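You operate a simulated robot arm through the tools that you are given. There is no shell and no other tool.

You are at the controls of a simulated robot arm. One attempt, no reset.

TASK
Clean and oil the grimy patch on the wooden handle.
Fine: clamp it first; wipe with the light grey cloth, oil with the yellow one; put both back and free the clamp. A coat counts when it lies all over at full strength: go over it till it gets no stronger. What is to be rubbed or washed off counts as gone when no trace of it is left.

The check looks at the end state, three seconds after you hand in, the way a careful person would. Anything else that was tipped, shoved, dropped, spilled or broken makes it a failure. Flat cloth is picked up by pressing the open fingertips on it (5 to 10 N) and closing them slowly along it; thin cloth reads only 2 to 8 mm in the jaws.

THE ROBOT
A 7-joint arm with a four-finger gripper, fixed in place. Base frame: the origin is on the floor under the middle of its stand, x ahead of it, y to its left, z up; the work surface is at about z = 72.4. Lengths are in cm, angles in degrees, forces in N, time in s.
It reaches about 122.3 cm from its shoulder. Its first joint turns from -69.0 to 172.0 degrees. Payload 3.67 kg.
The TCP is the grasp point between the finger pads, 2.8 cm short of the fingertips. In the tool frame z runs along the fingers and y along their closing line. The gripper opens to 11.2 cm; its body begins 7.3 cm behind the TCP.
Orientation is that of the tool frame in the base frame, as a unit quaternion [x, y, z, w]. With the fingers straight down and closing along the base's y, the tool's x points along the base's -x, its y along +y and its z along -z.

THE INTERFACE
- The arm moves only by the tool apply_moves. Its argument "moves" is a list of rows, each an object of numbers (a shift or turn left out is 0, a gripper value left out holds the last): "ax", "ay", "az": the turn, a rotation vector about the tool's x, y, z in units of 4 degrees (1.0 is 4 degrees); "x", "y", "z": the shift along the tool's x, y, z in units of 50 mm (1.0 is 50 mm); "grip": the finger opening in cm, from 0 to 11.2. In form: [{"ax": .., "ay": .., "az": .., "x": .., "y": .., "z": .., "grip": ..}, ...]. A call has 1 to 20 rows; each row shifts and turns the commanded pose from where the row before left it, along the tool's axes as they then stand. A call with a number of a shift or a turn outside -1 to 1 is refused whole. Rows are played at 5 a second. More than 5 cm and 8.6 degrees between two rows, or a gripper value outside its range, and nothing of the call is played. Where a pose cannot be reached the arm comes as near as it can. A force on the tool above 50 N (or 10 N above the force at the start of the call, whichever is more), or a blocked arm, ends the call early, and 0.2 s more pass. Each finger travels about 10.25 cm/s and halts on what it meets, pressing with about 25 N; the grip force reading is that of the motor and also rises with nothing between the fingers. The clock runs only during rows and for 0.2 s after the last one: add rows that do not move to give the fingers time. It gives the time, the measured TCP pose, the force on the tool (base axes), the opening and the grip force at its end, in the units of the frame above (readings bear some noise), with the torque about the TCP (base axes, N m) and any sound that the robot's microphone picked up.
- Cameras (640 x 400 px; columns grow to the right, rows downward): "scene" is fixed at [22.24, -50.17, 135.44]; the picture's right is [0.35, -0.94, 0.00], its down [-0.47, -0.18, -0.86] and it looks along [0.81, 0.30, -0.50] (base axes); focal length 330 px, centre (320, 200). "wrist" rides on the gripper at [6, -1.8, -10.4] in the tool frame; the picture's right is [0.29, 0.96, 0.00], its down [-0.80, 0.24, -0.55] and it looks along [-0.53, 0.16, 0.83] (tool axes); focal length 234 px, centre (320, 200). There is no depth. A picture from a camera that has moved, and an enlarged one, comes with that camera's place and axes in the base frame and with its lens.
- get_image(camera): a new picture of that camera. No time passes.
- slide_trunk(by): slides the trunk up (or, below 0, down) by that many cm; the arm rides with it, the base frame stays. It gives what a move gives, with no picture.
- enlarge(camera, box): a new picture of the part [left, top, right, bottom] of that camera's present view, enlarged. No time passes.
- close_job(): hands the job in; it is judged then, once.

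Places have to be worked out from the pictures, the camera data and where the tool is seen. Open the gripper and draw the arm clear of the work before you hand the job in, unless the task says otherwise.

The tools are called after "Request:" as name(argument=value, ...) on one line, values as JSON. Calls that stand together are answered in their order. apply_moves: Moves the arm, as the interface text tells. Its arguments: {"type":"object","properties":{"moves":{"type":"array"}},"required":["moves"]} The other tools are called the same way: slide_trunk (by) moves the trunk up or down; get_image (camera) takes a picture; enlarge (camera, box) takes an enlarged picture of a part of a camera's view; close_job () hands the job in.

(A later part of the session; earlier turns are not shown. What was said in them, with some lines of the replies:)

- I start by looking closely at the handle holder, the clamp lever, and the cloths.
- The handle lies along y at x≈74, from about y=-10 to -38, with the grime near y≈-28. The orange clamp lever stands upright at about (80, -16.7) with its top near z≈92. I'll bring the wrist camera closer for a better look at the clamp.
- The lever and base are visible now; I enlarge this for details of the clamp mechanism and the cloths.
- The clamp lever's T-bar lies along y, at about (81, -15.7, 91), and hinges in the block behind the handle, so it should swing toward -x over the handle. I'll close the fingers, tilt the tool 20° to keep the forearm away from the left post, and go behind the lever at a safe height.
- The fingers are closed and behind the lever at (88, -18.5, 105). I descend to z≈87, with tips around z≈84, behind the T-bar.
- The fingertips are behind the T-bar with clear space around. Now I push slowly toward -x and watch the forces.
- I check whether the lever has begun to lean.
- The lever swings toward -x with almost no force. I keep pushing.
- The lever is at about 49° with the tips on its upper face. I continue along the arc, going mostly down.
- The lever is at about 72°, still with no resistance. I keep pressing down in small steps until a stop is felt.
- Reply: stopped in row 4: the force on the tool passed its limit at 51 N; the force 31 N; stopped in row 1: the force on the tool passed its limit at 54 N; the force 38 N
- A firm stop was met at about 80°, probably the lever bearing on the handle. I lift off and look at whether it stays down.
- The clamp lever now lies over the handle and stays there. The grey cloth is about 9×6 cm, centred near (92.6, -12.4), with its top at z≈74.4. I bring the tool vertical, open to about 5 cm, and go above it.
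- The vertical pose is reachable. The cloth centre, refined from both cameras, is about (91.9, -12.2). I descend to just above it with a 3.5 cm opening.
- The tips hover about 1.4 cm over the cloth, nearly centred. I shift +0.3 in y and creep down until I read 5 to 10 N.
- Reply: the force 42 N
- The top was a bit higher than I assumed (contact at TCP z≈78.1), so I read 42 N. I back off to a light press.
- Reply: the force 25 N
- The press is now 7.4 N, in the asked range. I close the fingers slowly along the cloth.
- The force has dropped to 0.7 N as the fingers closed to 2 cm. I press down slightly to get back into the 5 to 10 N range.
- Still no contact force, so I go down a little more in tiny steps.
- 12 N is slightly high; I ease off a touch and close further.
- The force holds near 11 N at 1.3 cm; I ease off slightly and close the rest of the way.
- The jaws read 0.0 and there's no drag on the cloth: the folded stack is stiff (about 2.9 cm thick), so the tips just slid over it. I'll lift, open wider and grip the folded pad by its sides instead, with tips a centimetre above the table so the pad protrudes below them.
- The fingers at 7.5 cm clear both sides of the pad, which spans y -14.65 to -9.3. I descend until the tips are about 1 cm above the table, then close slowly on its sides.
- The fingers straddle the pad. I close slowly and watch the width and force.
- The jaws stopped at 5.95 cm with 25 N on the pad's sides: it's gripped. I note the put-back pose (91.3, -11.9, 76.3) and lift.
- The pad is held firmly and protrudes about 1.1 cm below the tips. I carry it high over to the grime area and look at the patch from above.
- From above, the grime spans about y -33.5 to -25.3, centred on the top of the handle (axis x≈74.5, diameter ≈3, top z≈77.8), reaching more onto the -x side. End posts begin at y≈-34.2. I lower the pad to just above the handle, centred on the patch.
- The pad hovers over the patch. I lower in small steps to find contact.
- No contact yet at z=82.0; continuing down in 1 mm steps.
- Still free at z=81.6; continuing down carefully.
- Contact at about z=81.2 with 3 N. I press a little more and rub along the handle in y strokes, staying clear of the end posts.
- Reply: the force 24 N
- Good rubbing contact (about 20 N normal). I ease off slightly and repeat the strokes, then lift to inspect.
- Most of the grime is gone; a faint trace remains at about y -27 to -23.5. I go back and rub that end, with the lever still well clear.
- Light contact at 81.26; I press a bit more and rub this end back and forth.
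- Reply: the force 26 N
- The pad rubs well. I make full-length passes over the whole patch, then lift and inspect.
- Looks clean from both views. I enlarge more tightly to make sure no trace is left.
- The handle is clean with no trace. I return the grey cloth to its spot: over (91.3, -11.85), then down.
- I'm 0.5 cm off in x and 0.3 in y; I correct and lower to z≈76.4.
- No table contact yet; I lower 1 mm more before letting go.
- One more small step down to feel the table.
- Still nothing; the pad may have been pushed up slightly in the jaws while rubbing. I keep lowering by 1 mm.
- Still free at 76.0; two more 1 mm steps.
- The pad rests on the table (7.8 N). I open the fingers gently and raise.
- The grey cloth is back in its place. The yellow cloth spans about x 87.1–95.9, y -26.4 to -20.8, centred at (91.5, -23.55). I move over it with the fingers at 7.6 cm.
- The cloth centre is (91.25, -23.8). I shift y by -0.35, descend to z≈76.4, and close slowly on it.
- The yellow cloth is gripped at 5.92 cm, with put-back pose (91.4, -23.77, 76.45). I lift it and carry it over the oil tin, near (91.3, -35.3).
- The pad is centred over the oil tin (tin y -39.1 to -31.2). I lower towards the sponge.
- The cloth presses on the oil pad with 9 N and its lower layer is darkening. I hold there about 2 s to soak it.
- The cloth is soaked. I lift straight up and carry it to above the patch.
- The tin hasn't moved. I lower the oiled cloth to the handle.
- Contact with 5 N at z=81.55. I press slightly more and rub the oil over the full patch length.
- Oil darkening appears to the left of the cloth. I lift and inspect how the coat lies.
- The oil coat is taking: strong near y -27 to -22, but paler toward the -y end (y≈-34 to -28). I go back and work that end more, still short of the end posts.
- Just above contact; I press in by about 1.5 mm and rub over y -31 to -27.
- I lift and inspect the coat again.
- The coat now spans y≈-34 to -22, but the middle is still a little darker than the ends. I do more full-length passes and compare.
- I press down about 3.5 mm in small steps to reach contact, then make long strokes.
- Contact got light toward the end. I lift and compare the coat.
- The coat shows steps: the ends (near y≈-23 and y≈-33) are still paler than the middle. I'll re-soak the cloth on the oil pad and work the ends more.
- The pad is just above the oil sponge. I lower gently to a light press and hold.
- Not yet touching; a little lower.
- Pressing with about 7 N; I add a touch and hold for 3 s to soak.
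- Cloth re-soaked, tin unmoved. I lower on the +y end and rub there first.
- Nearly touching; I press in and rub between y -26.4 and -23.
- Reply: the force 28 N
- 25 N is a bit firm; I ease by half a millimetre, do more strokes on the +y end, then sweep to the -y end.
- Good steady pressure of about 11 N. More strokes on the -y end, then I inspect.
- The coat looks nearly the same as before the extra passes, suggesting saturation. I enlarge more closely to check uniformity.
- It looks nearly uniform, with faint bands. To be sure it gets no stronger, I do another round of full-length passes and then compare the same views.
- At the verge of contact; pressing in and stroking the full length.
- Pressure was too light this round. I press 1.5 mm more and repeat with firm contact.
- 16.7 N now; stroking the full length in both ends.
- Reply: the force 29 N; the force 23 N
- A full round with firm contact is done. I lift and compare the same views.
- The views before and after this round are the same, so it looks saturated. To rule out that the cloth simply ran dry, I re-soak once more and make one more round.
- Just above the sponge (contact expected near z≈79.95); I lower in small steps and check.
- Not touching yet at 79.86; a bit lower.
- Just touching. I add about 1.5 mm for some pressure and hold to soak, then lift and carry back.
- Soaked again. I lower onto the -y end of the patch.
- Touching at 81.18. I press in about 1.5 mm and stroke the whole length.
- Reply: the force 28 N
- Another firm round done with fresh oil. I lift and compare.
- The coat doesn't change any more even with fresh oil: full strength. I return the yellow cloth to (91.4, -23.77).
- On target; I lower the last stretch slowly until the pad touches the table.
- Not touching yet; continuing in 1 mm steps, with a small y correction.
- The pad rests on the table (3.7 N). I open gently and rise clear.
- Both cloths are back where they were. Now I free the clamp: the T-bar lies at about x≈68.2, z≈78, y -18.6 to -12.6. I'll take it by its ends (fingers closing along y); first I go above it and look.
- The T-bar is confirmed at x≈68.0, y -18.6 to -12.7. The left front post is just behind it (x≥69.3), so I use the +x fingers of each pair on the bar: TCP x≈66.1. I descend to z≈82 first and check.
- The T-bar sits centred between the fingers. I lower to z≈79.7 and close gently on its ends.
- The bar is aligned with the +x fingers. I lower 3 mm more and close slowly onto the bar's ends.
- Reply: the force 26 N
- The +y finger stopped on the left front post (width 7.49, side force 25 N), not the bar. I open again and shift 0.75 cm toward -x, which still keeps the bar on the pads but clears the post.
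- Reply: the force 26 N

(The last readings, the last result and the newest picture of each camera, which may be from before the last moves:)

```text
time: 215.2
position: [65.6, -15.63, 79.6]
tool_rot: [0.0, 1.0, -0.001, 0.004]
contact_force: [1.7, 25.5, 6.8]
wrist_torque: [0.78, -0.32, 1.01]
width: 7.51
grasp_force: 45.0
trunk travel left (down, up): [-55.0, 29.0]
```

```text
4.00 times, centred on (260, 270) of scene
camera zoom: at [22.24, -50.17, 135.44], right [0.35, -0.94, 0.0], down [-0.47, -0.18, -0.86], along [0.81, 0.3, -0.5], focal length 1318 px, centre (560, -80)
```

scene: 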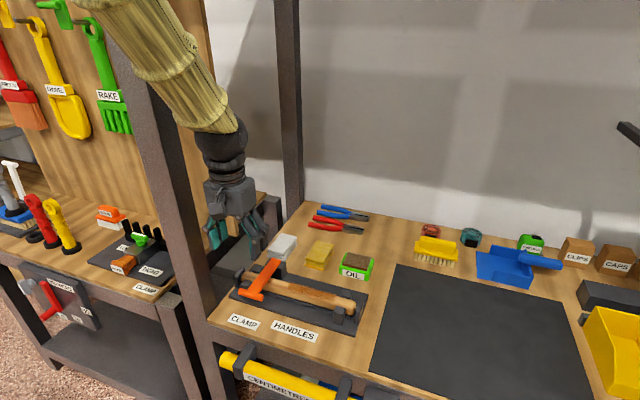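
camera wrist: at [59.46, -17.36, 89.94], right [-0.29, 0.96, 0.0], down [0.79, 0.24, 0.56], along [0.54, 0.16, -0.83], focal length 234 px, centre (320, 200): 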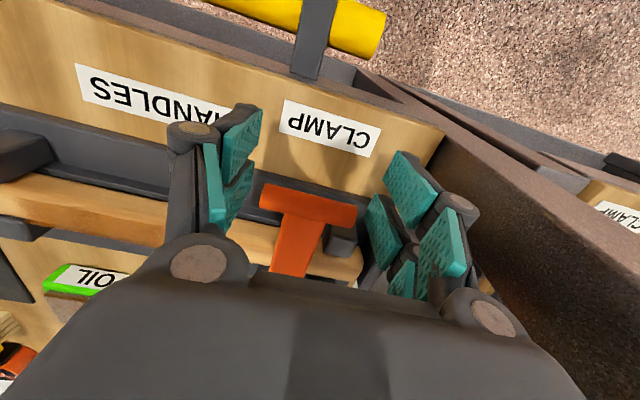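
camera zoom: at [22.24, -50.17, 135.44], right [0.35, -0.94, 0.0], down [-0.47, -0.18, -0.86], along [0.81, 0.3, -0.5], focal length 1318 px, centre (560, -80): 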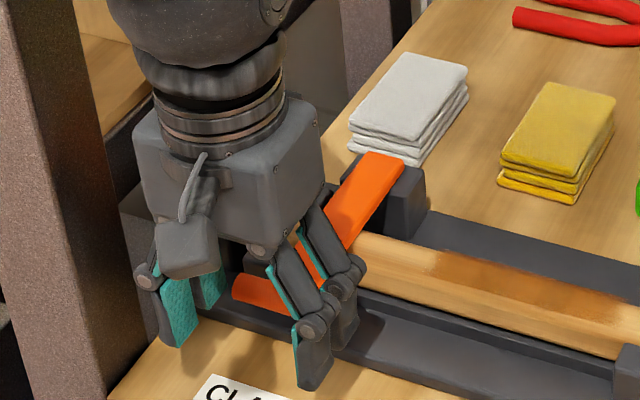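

The torque reading puts the blocking contact at x≈69.5, so the finger's edge still catches the left front post; the fingers are wider than I judged. I open, shift another 0.8 cm toward -x, and close again.

Request:
apply_moves(moves=[{"grip": 8.4}, {}, {"x": 0.16}, {}])

Request:
apply_moves(moves=[{"grip": 7.8}, {"grip": 7.2}, {"grip": 6.8}, {"grip": 6.5}, {"grip": 6.2}, {"grip": 5.9}, {"grip": 5.6}, {"grip": 5.3}, {}])

Request:
get_image(camera="wrist")

Request:
enlarge(camera="scene", box=[210, 220, 310, 320])

```text
time: 216.2
position: [64.83, -15.82, 79.51]
tool_rot: [0.001, 1.0, 0.0, 0.005]
contact_force: [-0.4, 0.0, 0.3]
wrist_torque: [0.01, -0.01, 0.0]
width: 8.41
grasp_force: 0.0
trunk travel left (down, up): [-55.0, 29.0]
```

```text
time: 218.2
position: [64.84, -15.58, 79.59]
tool_rot: [0.001, 1.0, 0.001, 0.005]
contact_force: [0.2, -0.1, 0.2]
wrist_torque: [0.01, 0.03, 0.03]
width: 5.26
grasp_force: 0.1
trunk travel left (down, up): [-55.0, 29.0]
```

```text
taken
camera wrist: at [58.65, -17.52, 89.86], right [-0.29, 0.96, 0.0], down [0.79, 0.24, 0.56], along [0.54, 0.16, -0.83], focal length 234 px, centre (320, 200)
```

wrist: 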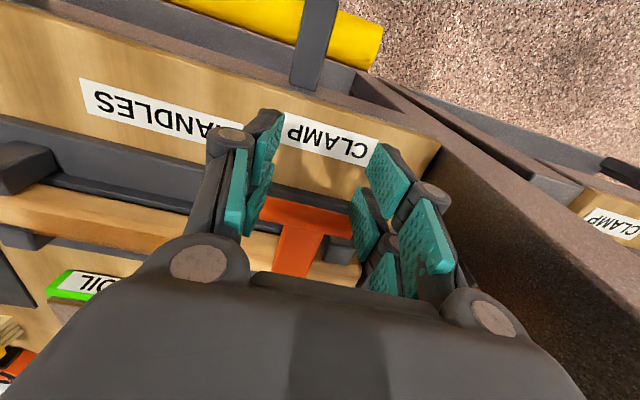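

```text
4.00 times, centred on (260, 270) of scene
camera zoom: at [22.24, -50.17, 135.44], right [0.35, -0.94, 0.0], down [-0.47, -0.18, -0.86], along [0.81, 0.3, -0.5], focal length 1318 px, centre (560, -80)
```

zoom: 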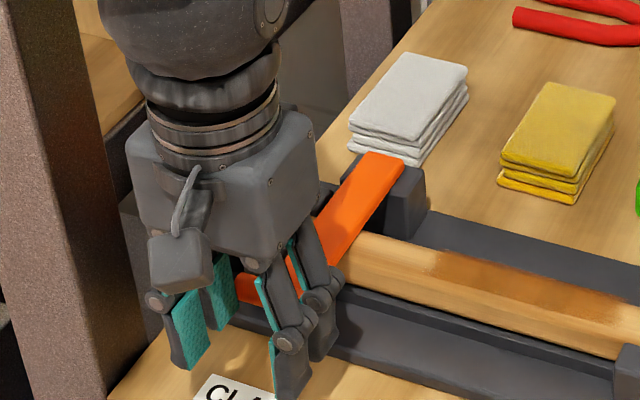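

The fingers now closed past the bar without touching it, so they're passing in front (-x) of it. I look closely at how the fingers and T-bar relate.

Request:
enlarge(camera="wrist", box=[230, 140, 430, 265])

Request:
enlarge(camera="scene", box=[240, 265, 310, 325])

```text
3.20 times, centred on (330, 202) of wrist
camera zoom: at [58.65, -17.52, 89.86], right [-0.29, 0.96, 0.0], down [0.79, 0.24, 0.56], along [0.54, 0.16, -0.83], focal length 749 px, centre (288, 192)
```

zoom: 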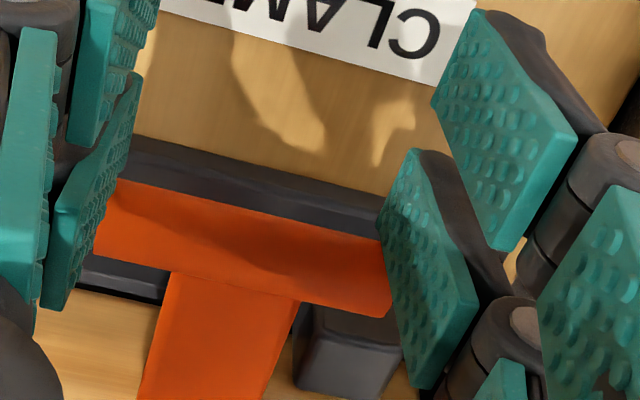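

```text
6.67 times, centred on (275, 295) of scene
camera zoom: at [22.24, -50.17, 135.44], right [0.35, -0.94, 0.0], down [-0.47, -0.18, -0.86], along [0.81, 0.3, -0.5], focal length 2198 px, centre (620, -433)
```

zoom: 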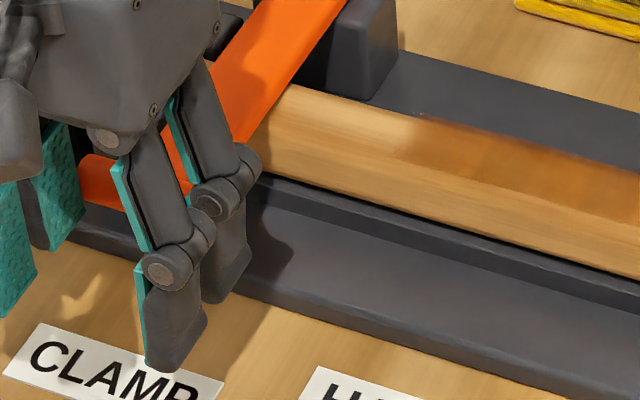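

The gap between bar, post, and fingers is too tight this way. I'll instead turn the gripper 90° and take the T-bar's free -y arm (y -18.9 to -17.1) across its diameter, closing along x. First I open, rise, move to (68.4, -19.7) and turn.

Request:
apply_moves(moves=[{"grip": 8.4}, {}, {"z": -0.3}, {"z": -0.5}, {"z": -0.5}, {"z": -0.5}, {"z": -0.5}, {"x": -0.36, "y": -0.41}, {"x": -0.36, "y": -0.41}, {}])

Request:
apply_moves(moves=[{"az": -0.978, "grip": 5}, {"az": -0.978}, {"az": -0.978}, {"az": -0.978}, {"az": -0.978}, {"az": -0.978}, {"az": -0.978}, {"az": -0.978}, {"az": -0.978}, {"az": -0.978}, {"az": -0.978}, {}])

Request:
get_image(camera="scene")

```text
time: 220.4
position: [68.45, -19.72, 91.02]
tool_rot: [0.0, 1.0, 0.0, 0.004]
contact_force: [-0.8, -0.9, -0.9]
wrist_torque: [-0.03, 0.01, -0.02]
width: 8.42
grasp_force: 0.1
trunk travel left (down, up): [-55.0, 29.0]
```

```text
time: 223.0
position: [68.29, -19.83, 90.9]
tool_rot: [-0.366, 0.931, -0.002, 0.004]
contact_force: [0.6, -0.1, 0.8]
wrist_torque: [0.04, -0.03, -0.04]
width: 5.0
grasp_force: 0.0
trunk travel left (down, up): [-55.0, 29.0]
```

```text
taken
```

scene: 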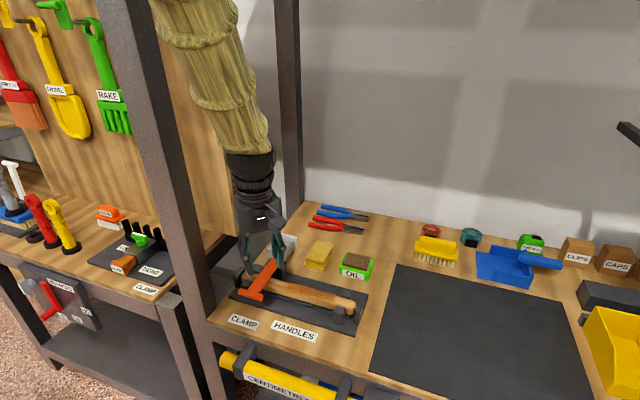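

The rotation goes well (43° so far). I finish the turn to 90°.

Request:
apply_moves(moves=[{"az": -0.978}, {"az": -0.978}, {"az": -0.978}, {"az": -0.978}, {"az": -0.978}, {"az": -0.978}, {"az": -0.978}, {"az": -0.978}, {"az": -0.978}, {"az": -0.978}, {"az": -0.978}, {"az": -0.978}, {}])

Request:
get_image(camera="wrist")

Request:
get_image(camera="scene")

```text
time: 225.8
position: [68.21, -19.86, 90.85]
tool_rot: [-0.707, 0.708, -0.002, 0.004]
contact_force: [0.4, 0.5, -0.5]
wrist_torque: [0.04, 0.01, -0.01]
width: 4.99
grasp_force: 0.0
trunk travel left (down, up): [-55.0, 29.0]
```

```text
taken
camera wrist: at [69.92, -25.86, 101.39], right [-0.96, -0.29, -0.01], down [-0.24, 0.8, 0.55], along [-0.15, 0.53, -0.83], focal length 234 px, centre (320, 200)
```

wrist: 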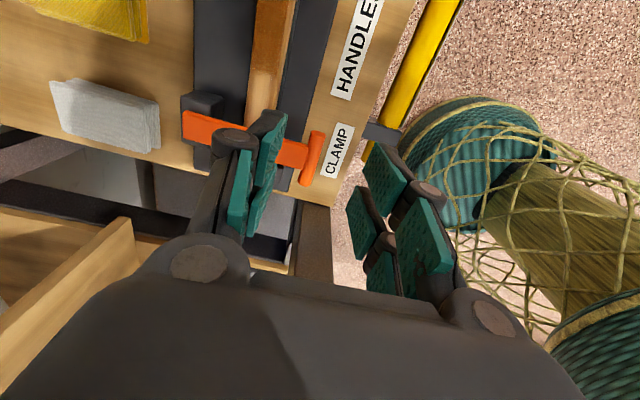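

```text
taken
```

scene: 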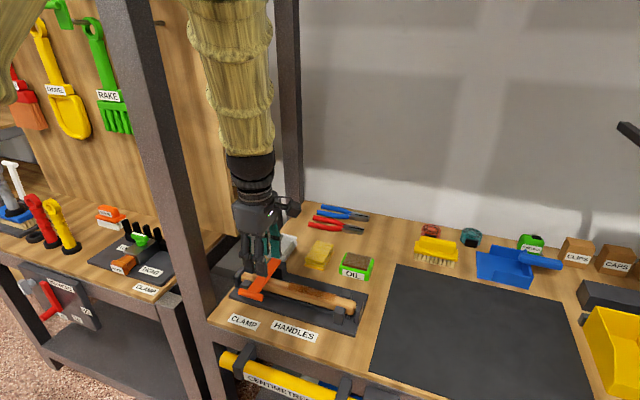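

Turned. The T-bar axis is now measured at x≈68.05, its -y arm free from y -18.6 to -17.1. I align x and descend with a 4.6 cm opening, pausing at z≈82 to check.

Request:
apply_moves(moves=[{"x": -0.02, "y": 0.032, "z": 0.4, "grip": 4.6}, {"z": 0.5}, {"z": 0.5}, {"z": 0.37}, {}])

Request:
get_image(camera="wrist")

Request:
enlarge(camera="scene", box=[210, 220, 310, 320])

```text
time: 227.0
position: [68.08, -19.77, 82.06]
tool_rot: [-0.706, 0.709, -0.003, 0.004]
contact_force: [0.0, 0.1, -0.8]
wrist_torque: [0.03, 0.02, 0.01]
width: 4.59
grasp_force: 0.1
trunk travel left (down, up): [-55.0, 29.0]
```

```text
taken
camera wrist: at [69.77, -25.8, 92.51], right [-0.96, -0.29, -0.01], down [-0.24, 0.8, 0.55], along [-0.15, 0.53, -0.83], focal length 234 px, centre (320, 200)
```

wrist: 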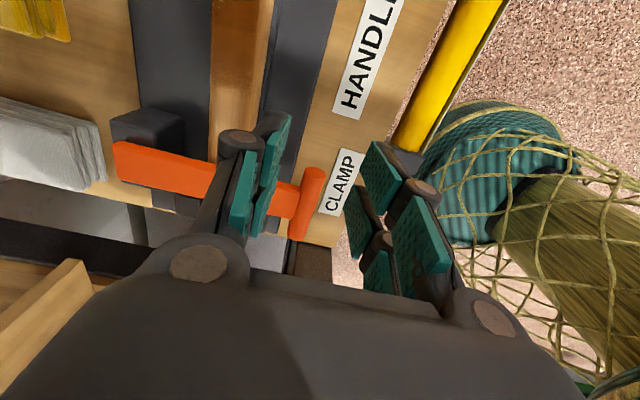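

```text
4.00 times, centred on (260, 270) of scene
camera zoom: at [22.24, -50.17, 135.44], right [0.35, -0.94, 0.0], down [-0.47, -0.18, -0.86], along [0.81, 0.3, -0.5], focal length 1318 px, centre (560, -80)
```

zoom: 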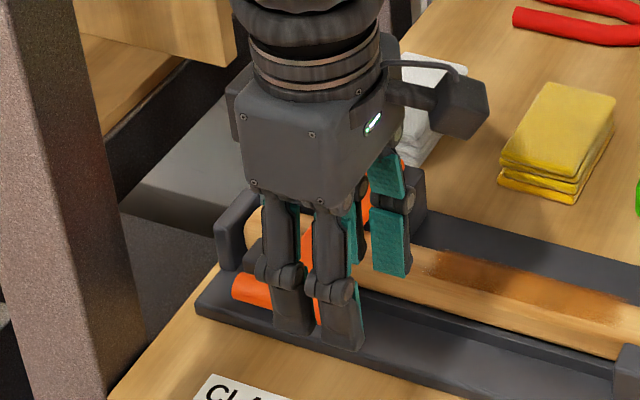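

The fingers straddle the bar in x. I shift +0.25 cm in y for more overlap with the arm and lower to z≈79, watching for contact.

Request:
apply_moves(moves=[{"x": -0.05, "z": 0.16}, {"z": 0.16}, {"z": 0.16}, {"z": 0.12}, {}])

Request:
get_image(camera="wrist")

Request:
enlarge(camera="scene", box=[210, 220, 310, 320])

```text
time: 228.2
position: [68.1, -19.48, 79.26]
tool_rot: [-0.706, 0.708, -0.002, 0.004]
contact_force: [-0.2, 0.4, 0.8]
wrist_torque: [-0.02, -0.03, -0.01]
width: 4.6
grasp_force: 0.1
trunk travel left (down, up): [-55.0, 29.0]
```

```text
taken
camera wrist: at [69.79, -25.53, 89.58], right [-0.96, -0.29, -0.01], down [-0.24, 0.8, 0.55], along [-0.15, 0.53, -0.83], focal length 234 px, centre (320, 200)
```

wrist: 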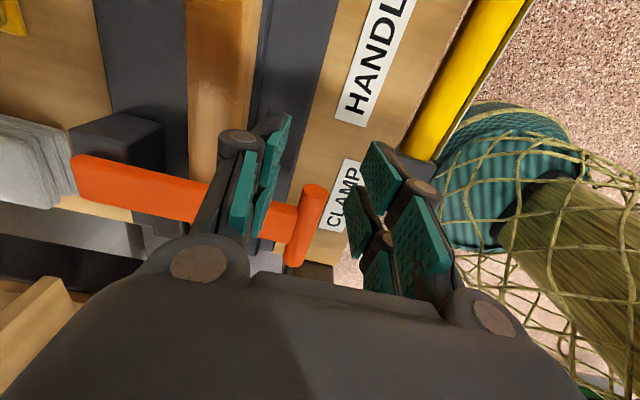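

```text
4.00 times, centred on (260, 270) of scene
camera zoom: at [22.24, -50.17, 135.44], right [0.35, -0.94, 0.0], down [-0.47, -0.18, -0.86], along [0.81, 0.3, -0.5], focal length 1318 px, centre (560, -80)
```

zoom: 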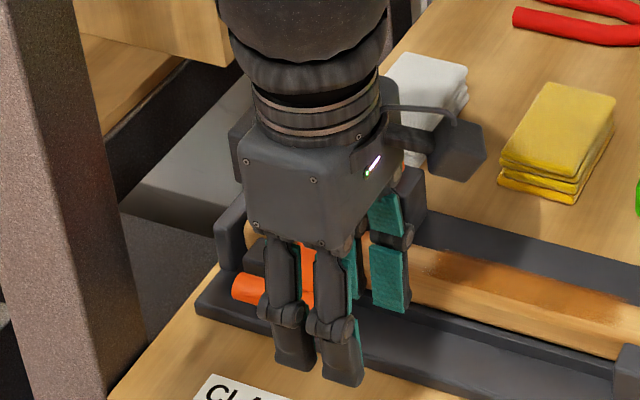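

No contact while descending. Now I close slowly onto the bar arm.

Request:
apply_moves(moves=[{"grip": 4.0}, {"grip": 3.5}, {"grip": 3.0}, {"grip": 2.6}, {"grip": 2.2}, {"grip": 1.8}, {"grip": 1.4}, {"grip": 1.0}, {}])

Request:
get_image(camera="wrist")

Request:
enlarge(camera="scene", box=[210, 220, 310, 320])

```text
time: 230.2
position: [68.08, -19.51, 79.1]
tool_rot: [-0.706, 0.708, -0.002, 0.004]
contact_force: [-3.8, 0.8, -0.8]
wrist_torque: [-0.01, 0.08, 0.11]
width: 1.47
grasp_force: 44.6
trunk travel left (down, up): [-55.0, 29.0]
```

```text
taken
camera wrist: at [69.76, -25.54, 89.58], right [-0.96, -0.29, -0.01], down [-0.24, 0.8, 0.55], along [-0.15, 0.53, -0.83], focal length 234 px, centre (320, 200)
```

wrist: 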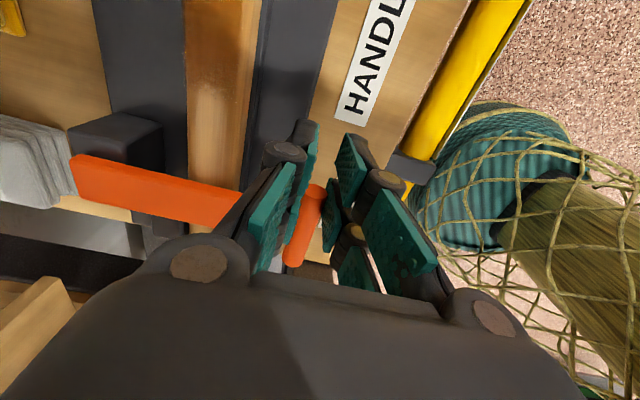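

```text
4.00 times, centred on (260, 270) of scene
camera zoom: at [22.24, -50.17, 135.44], right [0.35, -0.94, 0.0], down [-0.47, -0.18, -0.86], along [0.81, 0.3, -0.5], focal length 1318 px, centre (560, -80)
```

zoom: 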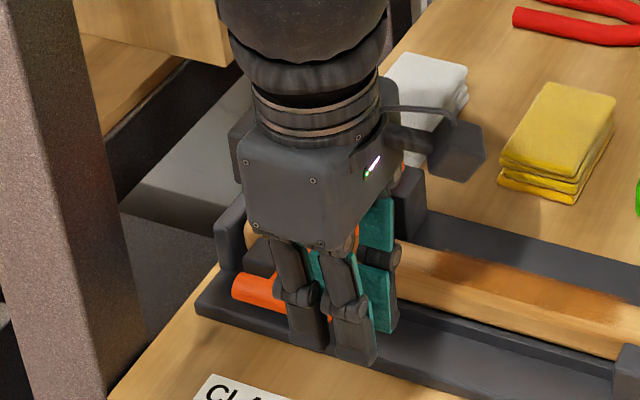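

The bar arm is firmly gripped (1.47 cm, 45 N). The lever's pivot is about (81.2, 77.9) with radius 13.15; I start lifting along that arc and watch the force.

Request:
apply_moves(moves=[{"y": -0.007, "z": -0.137}, {"y": -0.007, "z": -0.138}, {"y": -0.043, "z": -0.272}, {}])

Request:
enlarge(camera="scene", box=[210, 220, 310, 320])

```text
time: 231.2
position: [68.28, -19.62, 82.09]
tool_rot: [-0.706, 0.708, -0.003, 0.003]
contact_force: [1.9, 1.8, 0.2]
wrist_torque: [0.19, -0.15, 0.03]
width: 1.48
grasp_force: 45.3
trunk travel left (down, up): [-55.0, 29.0]
```

```text
4.00 times, centred on (260, 270) of scene
camera zoom: at [22.24, -50.17, 135.44], right [0.35, -0.94, 0.0], down [-0.47, -0.18, -0.86], along [0.81, 0.3, -0.5], focal length 1318 px, centre (560, -80)
```

zoom: 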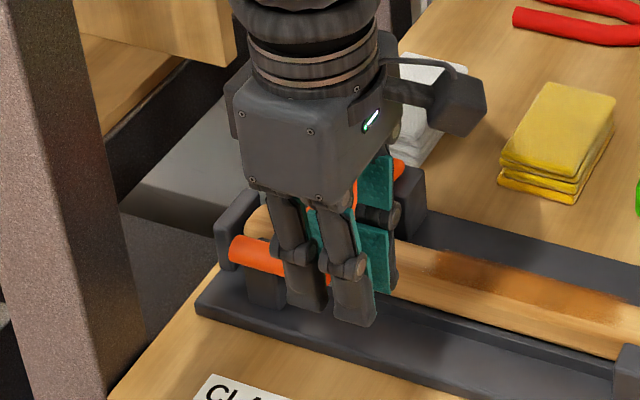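

The lever rises with the gripper at tiny force. I continue along the arc.

Request:
apply_moves(moves=[{"y": -0.071, "z": -0.266}, {"y": -0.099, "z": -0.257}, {"y": -0.125, "z": -0.245}, {"y": -0.15, "z": -0.231}, {"y": -0.173, "z": -0.214}, {}])

Request:
enlarge(camera="scene", box=[200, 180, 320, 320])

```text
time: 232.6
position: [71.54, -19.46, 88.22]
tool_rot: [-0.706, 0.708, -0.002, 0.003]
contact_force: [1.2, 1.2, -2.7]
wrist_torque: [0.03, 0.03, 0.0]
width: 1.46
grasp_force: 45.3
trunk travel left (down, up): [-55.0, 29.0]
```

```text
2.86 times, centred on (260, 250) of scene
camera zoom: at [22.24, -50.17, 135.44], right [0.35, -0.94, 0.0], down [-0.47, -0.18, -0.86], along [0.81, 0.3, -0.5], focal length 942 px, centre (491, 57)
```

zoom: 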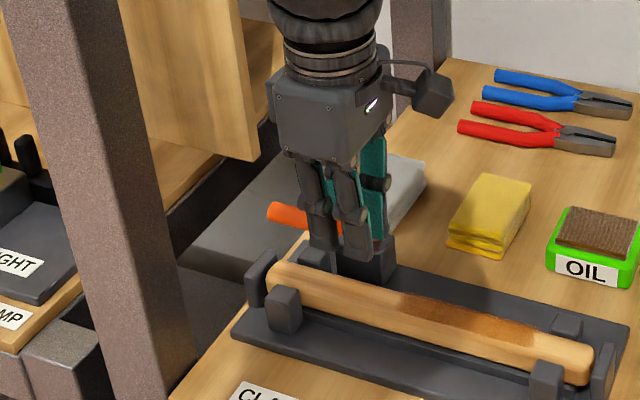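

The lever is about half way up. I continue toward upright.

Request:
apply_moves(moves=[{"y": -0.195, "z": -0.195}, {"y": -0.214, "z": -0.173}, {"y": -0.231, "z": -0.15}, {"y": -0.245, "z": -0.125}, {"y": -0.257, "z": -0.099}, {}])

Request:
enlarge(camera="scene", box=[200, 160, 340, 320])

```text
time: 234.0
position: [77.1, -19.5, 91.75]
tool_rot: [-0.706, 0.708, -0.002, 0.004]
contact_force: [0.4, 5.8, -4.6]
wrist_torque: [-0.06, 0.04, 0.06]
width: 1.49
grasp_force: 44.8
trunk travel left (down, up): [-55.0, 29.0]
```

```text
2.50 times, centred on (270, 240) of scene
camera zoom: at [22.24, -50.17, 135.44], right [0.35, -0.94, 0.0], down [-0.47, -0.18, -0.86], along [0.81, 0.3, -0.5], focal length 824 px, centre (445, 100)
```

zoom: 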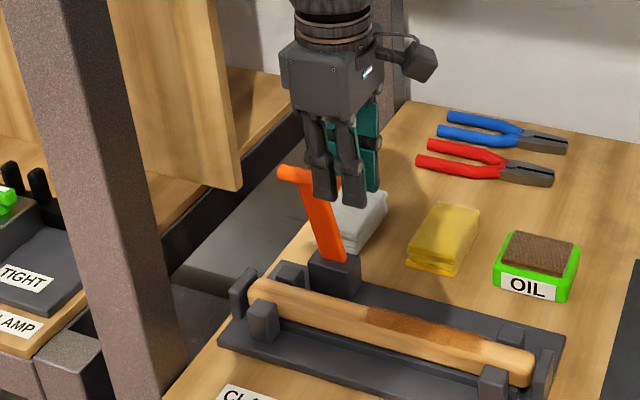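

Nearly upright. I finish the last 18° carefully, watching for the stop.

Request:
apply_moves(moves=[{"y": -0.266, "z": -0.071}, {"y": -0.272, "z": -0.043}, {}])

Request:
apply_moves(moves=[{"y": -0.14, "z": -0.01}, {"y": -0.13, "z": -0.004}, {}])

Request:
enlarge(camera="scene", box=[200, 160, 340, 320])

Request:
get_image(camera="wrist")

```text
time: 234.8
position: [79.78, -19.48, 92.22]
tool_rot: [-0.706, 0.708, -0.003, 0.004]
contact_force: [0.6, 4.6, -1.8]
wrist_torque: [0.31, -0.04, 0.03]
width: 1.47
grasp_force: 45.1
trunk travel left (down, up): [-55.0, 29.0]
```

```text
time: 235.6
position: [81.23, -19.52, 92.31]
tool_rot: [-0.706, 0.708, -0.003, 0.004]
contact_force: [-0.4, 3.1, -4.8]
wrist_torque: [-0.25, 0.1, 0.13]
width: 1.47
grasp_force: 44.9
trunk travel left (down, up): [-55.0, 29.0]
```

```text
2.50 times, centred on (270, 240) of scene
camera zoom: at [22.24, -50.17, 135.44], right [0.35, -0.94, 0.0], down [-0.47, -0.18, -0.86], along [0.81, 0.3, -0.5], focal length 824 px, centre (445, 100)
```

zoom: 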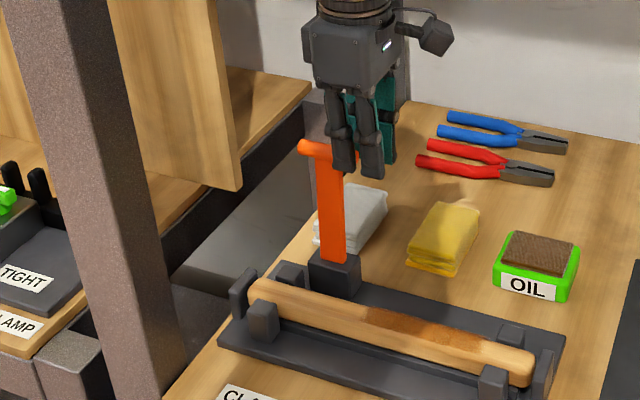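

```text
taken
camera wrist: at [82.85, -25.56, 102.72], right [-0.96, -0.29, -0.01], down [-0.24, 0.8, 0.55], along [-0.15, 0.53, -0.83], focal length 234 px, centre (320, 200)
```

wrist: 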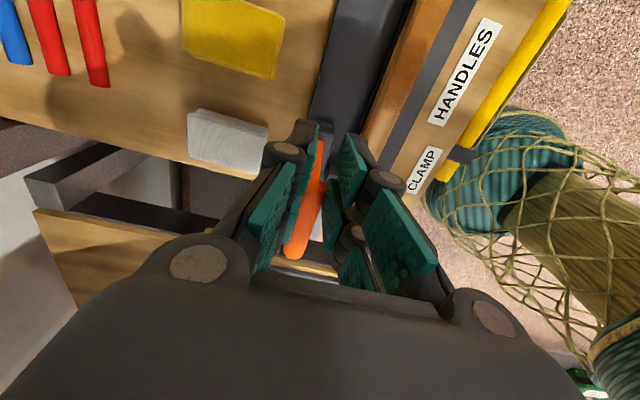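

The lever matches its original upright position. I open the fingers gently and rise straight off it.

Request:
apply_moves(moves=[{"grip": 1.8}, {"grip": 2.2}, {"grip": 2.8}, {"grip": 3.4}, {"grip": 4.0}, {}, {"z": -0.2}, {"z": -0.3}, {"z": -0.4}, {"z": -0.5}, {"z": -0.5}, {}])

Request:
enlarge(camera="scene", box=[200, 160, 340, 320])

Request:
get_image(camera="wrist")

```text
time: 238.2
position: [80.97, -19.73, 102.02]
tool_rot: [-0.706, 0.708, -0.003, 0.003]
contact_force: [0.3, -0.3, -0.5]
wrist_torque: [0.01, 0.01, -0.01]
width: 3.98
grasp_force: 0.0
trunk travel left (down, up): [-55.0, 29.0]
```

```text
2.50 times, centred on (270, 240) of scene
camera zoom: at [22.24, -50.17, 135.44], right [0.35, -0.94, 0.0], down [-0.47, -0.18, -0.86], along [0.81, 0.3, -0.5], focal length 824 px, centre (445, 100)
```

zoom: 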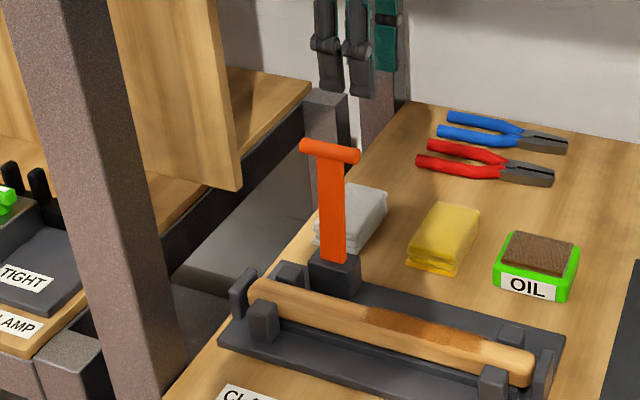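

```text
taken
camera wrist: at [82.75, -25.7, 112.33], right [-0.96, -0.29, -0.01], down [-0.24, 0.8, 0.55], along [-0.15, 0.53, -0.83], focal length 234 px, centre (320, 200)
```

wrist: 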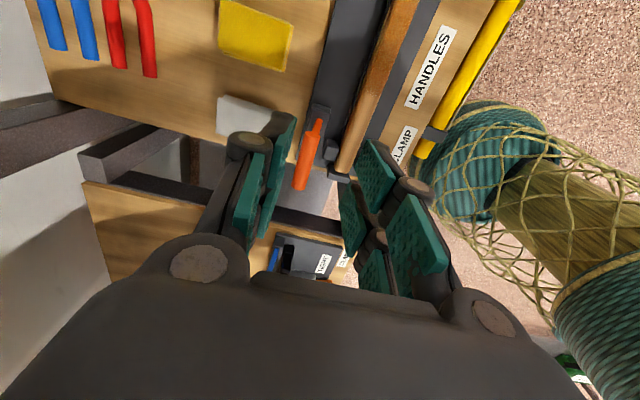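

The lever stands upright on its own, as at the start. I draw the arm up and away toward the starting area and check everything.

Request:
apply_moves(moves=[{"z": -0.4, "grip": 8}, {"z": -0.4, "x": 0.3}, {"z": -0.4, "x": 0.5}, {"z": -0.4, "x": 0.5}, {"z": -0.3, "x": 0.5}, {"x": 0.6}, {"x": 0.6}, {"x": 0.6}, {"x": 0.6}, {"x": 0.5}, {}])

Request:
get_image(camera="scene")

Request:
enlarge(camera="scene", box=[200, 190, 400, 350])

Request:
enlarge(camera="scene", box=[280, 270, 360, 320])

```text
time: 240.6
position: [80.77, -43.1, 111.21]
tool_rot: [-0.707, 0.707, -0.003, 0.004]
contact_force: [0.0, 0.7, 0.2]
wrist_torque: [0.02, -0.01, 0.01]
width: 7.98
grasp_force: 0.1
trunk travel left (down, up): [-55.0, 29.0]
```

```text
taken
```

scene: 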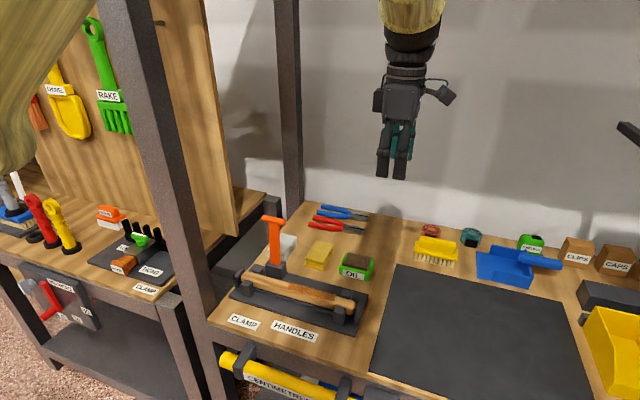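

```text
2.50 times, centred on (300, 270) of scene
camera zoom: at [22.24, -50.17, 135.44], right [0.35, -0.94, 0.0], down [-0.47, -0.18, -0.86], along [0.81, 0.3, -0.5], focal length 824 px, centre (370, 25)
```

zoom: 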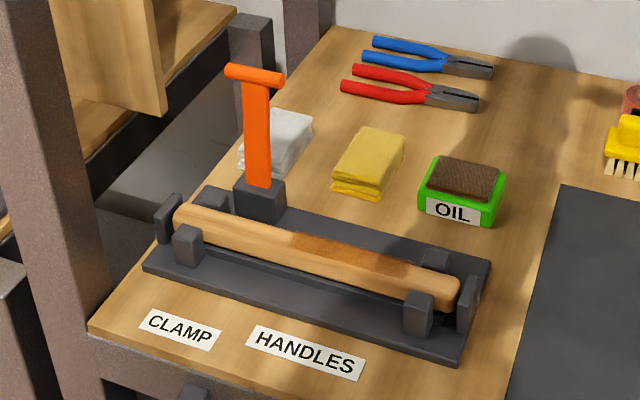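

```text
8.00 times, centred on (320, 295) of scene
camera zoom: at [22.24, -50.17, 135.44], right [0.35, -0.94, 0.0], down [-0.47, -0.18, -0.86], along [0.81, 0.3, -0.5], focal length 2637 px, centre (320, -560)
```

zoom: 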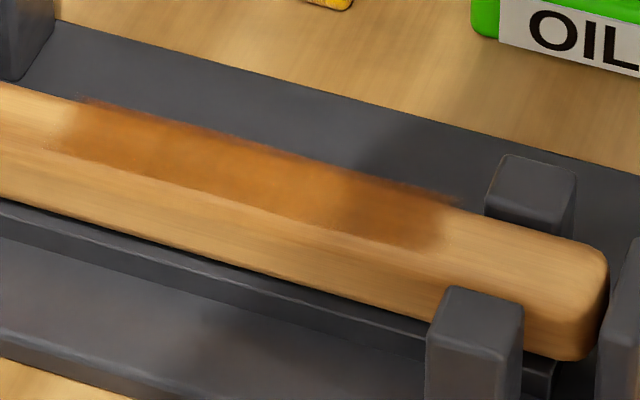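

Everything is in place. I take one last wrist view, from the other side, to check the handle's +x side and the lever.

Request:
get_image(camera="wrist")

Request:
enlarge(camera="wrist", box=[270, 120, 390, 220])

```text
taken
camera wrist: at [82.52, -49.15, 121.67], right [-0.96, -0.29, -0.01], down [-0.24, 0.8, 0.55], along [-0.15, 0.53, -0.83], focal length 234 px, centre (320, 200)
```

wrist: 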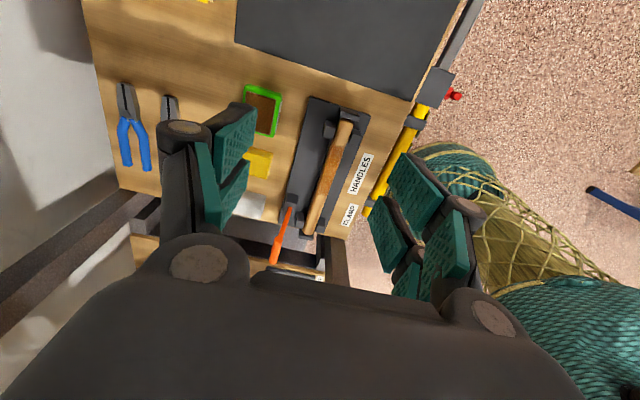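

```text
4.00 times, centred on (330, 170) of wrist
camera zoom: at [82.52, -49.15, 121.67], right [-0.96, -0.29, -0.01], down [-0.24, 0.8, 0.55], along [-0.15, 0.53, -0.83], focal length 937 px, centre (280, 320)
```

zoom: 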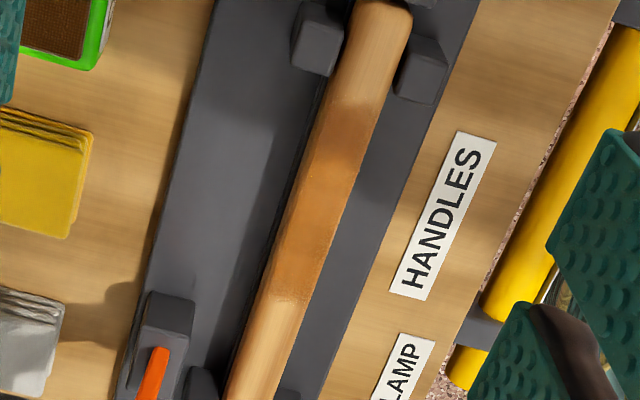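

The coat looks even from this side too. No grime is left, the lever is upright, both cloths are back, and the gripper is open and clear, so I hand in the job.

Request:
close_job()

```text
The job is handed in.
```

The grimy patch on the handle is wiped clean and oiled. I've handed the job in; no verdict came back, so what follows is my own check of the pictures.

- **Clamp:** I folded the orange lever down over the handle before starting and stood it back up afterwards. It is upright in its original position.
- **Wiping:** I rubbed the patch with the light grey cloth until close-up views showed no grime left.
- **Oiling:** I soaked the yellow cloth on the oil tin three times. The last round with fresh oil made the coat no darker, and it looked even from both sides I could see.
- **Cloths:** Both are back within about a centimetre of where they started. I gripped them by the sides, because pressing and closing on top only slid over the stiff folded stacks.

While freeing the clamp, one finger pressed against a rack post with about 25 N on two tries. The post showed no sign of moving, and I released the lever a different way. I saw nothing tipped, shoved or spilled, and the gripper is open and clear of the bench.
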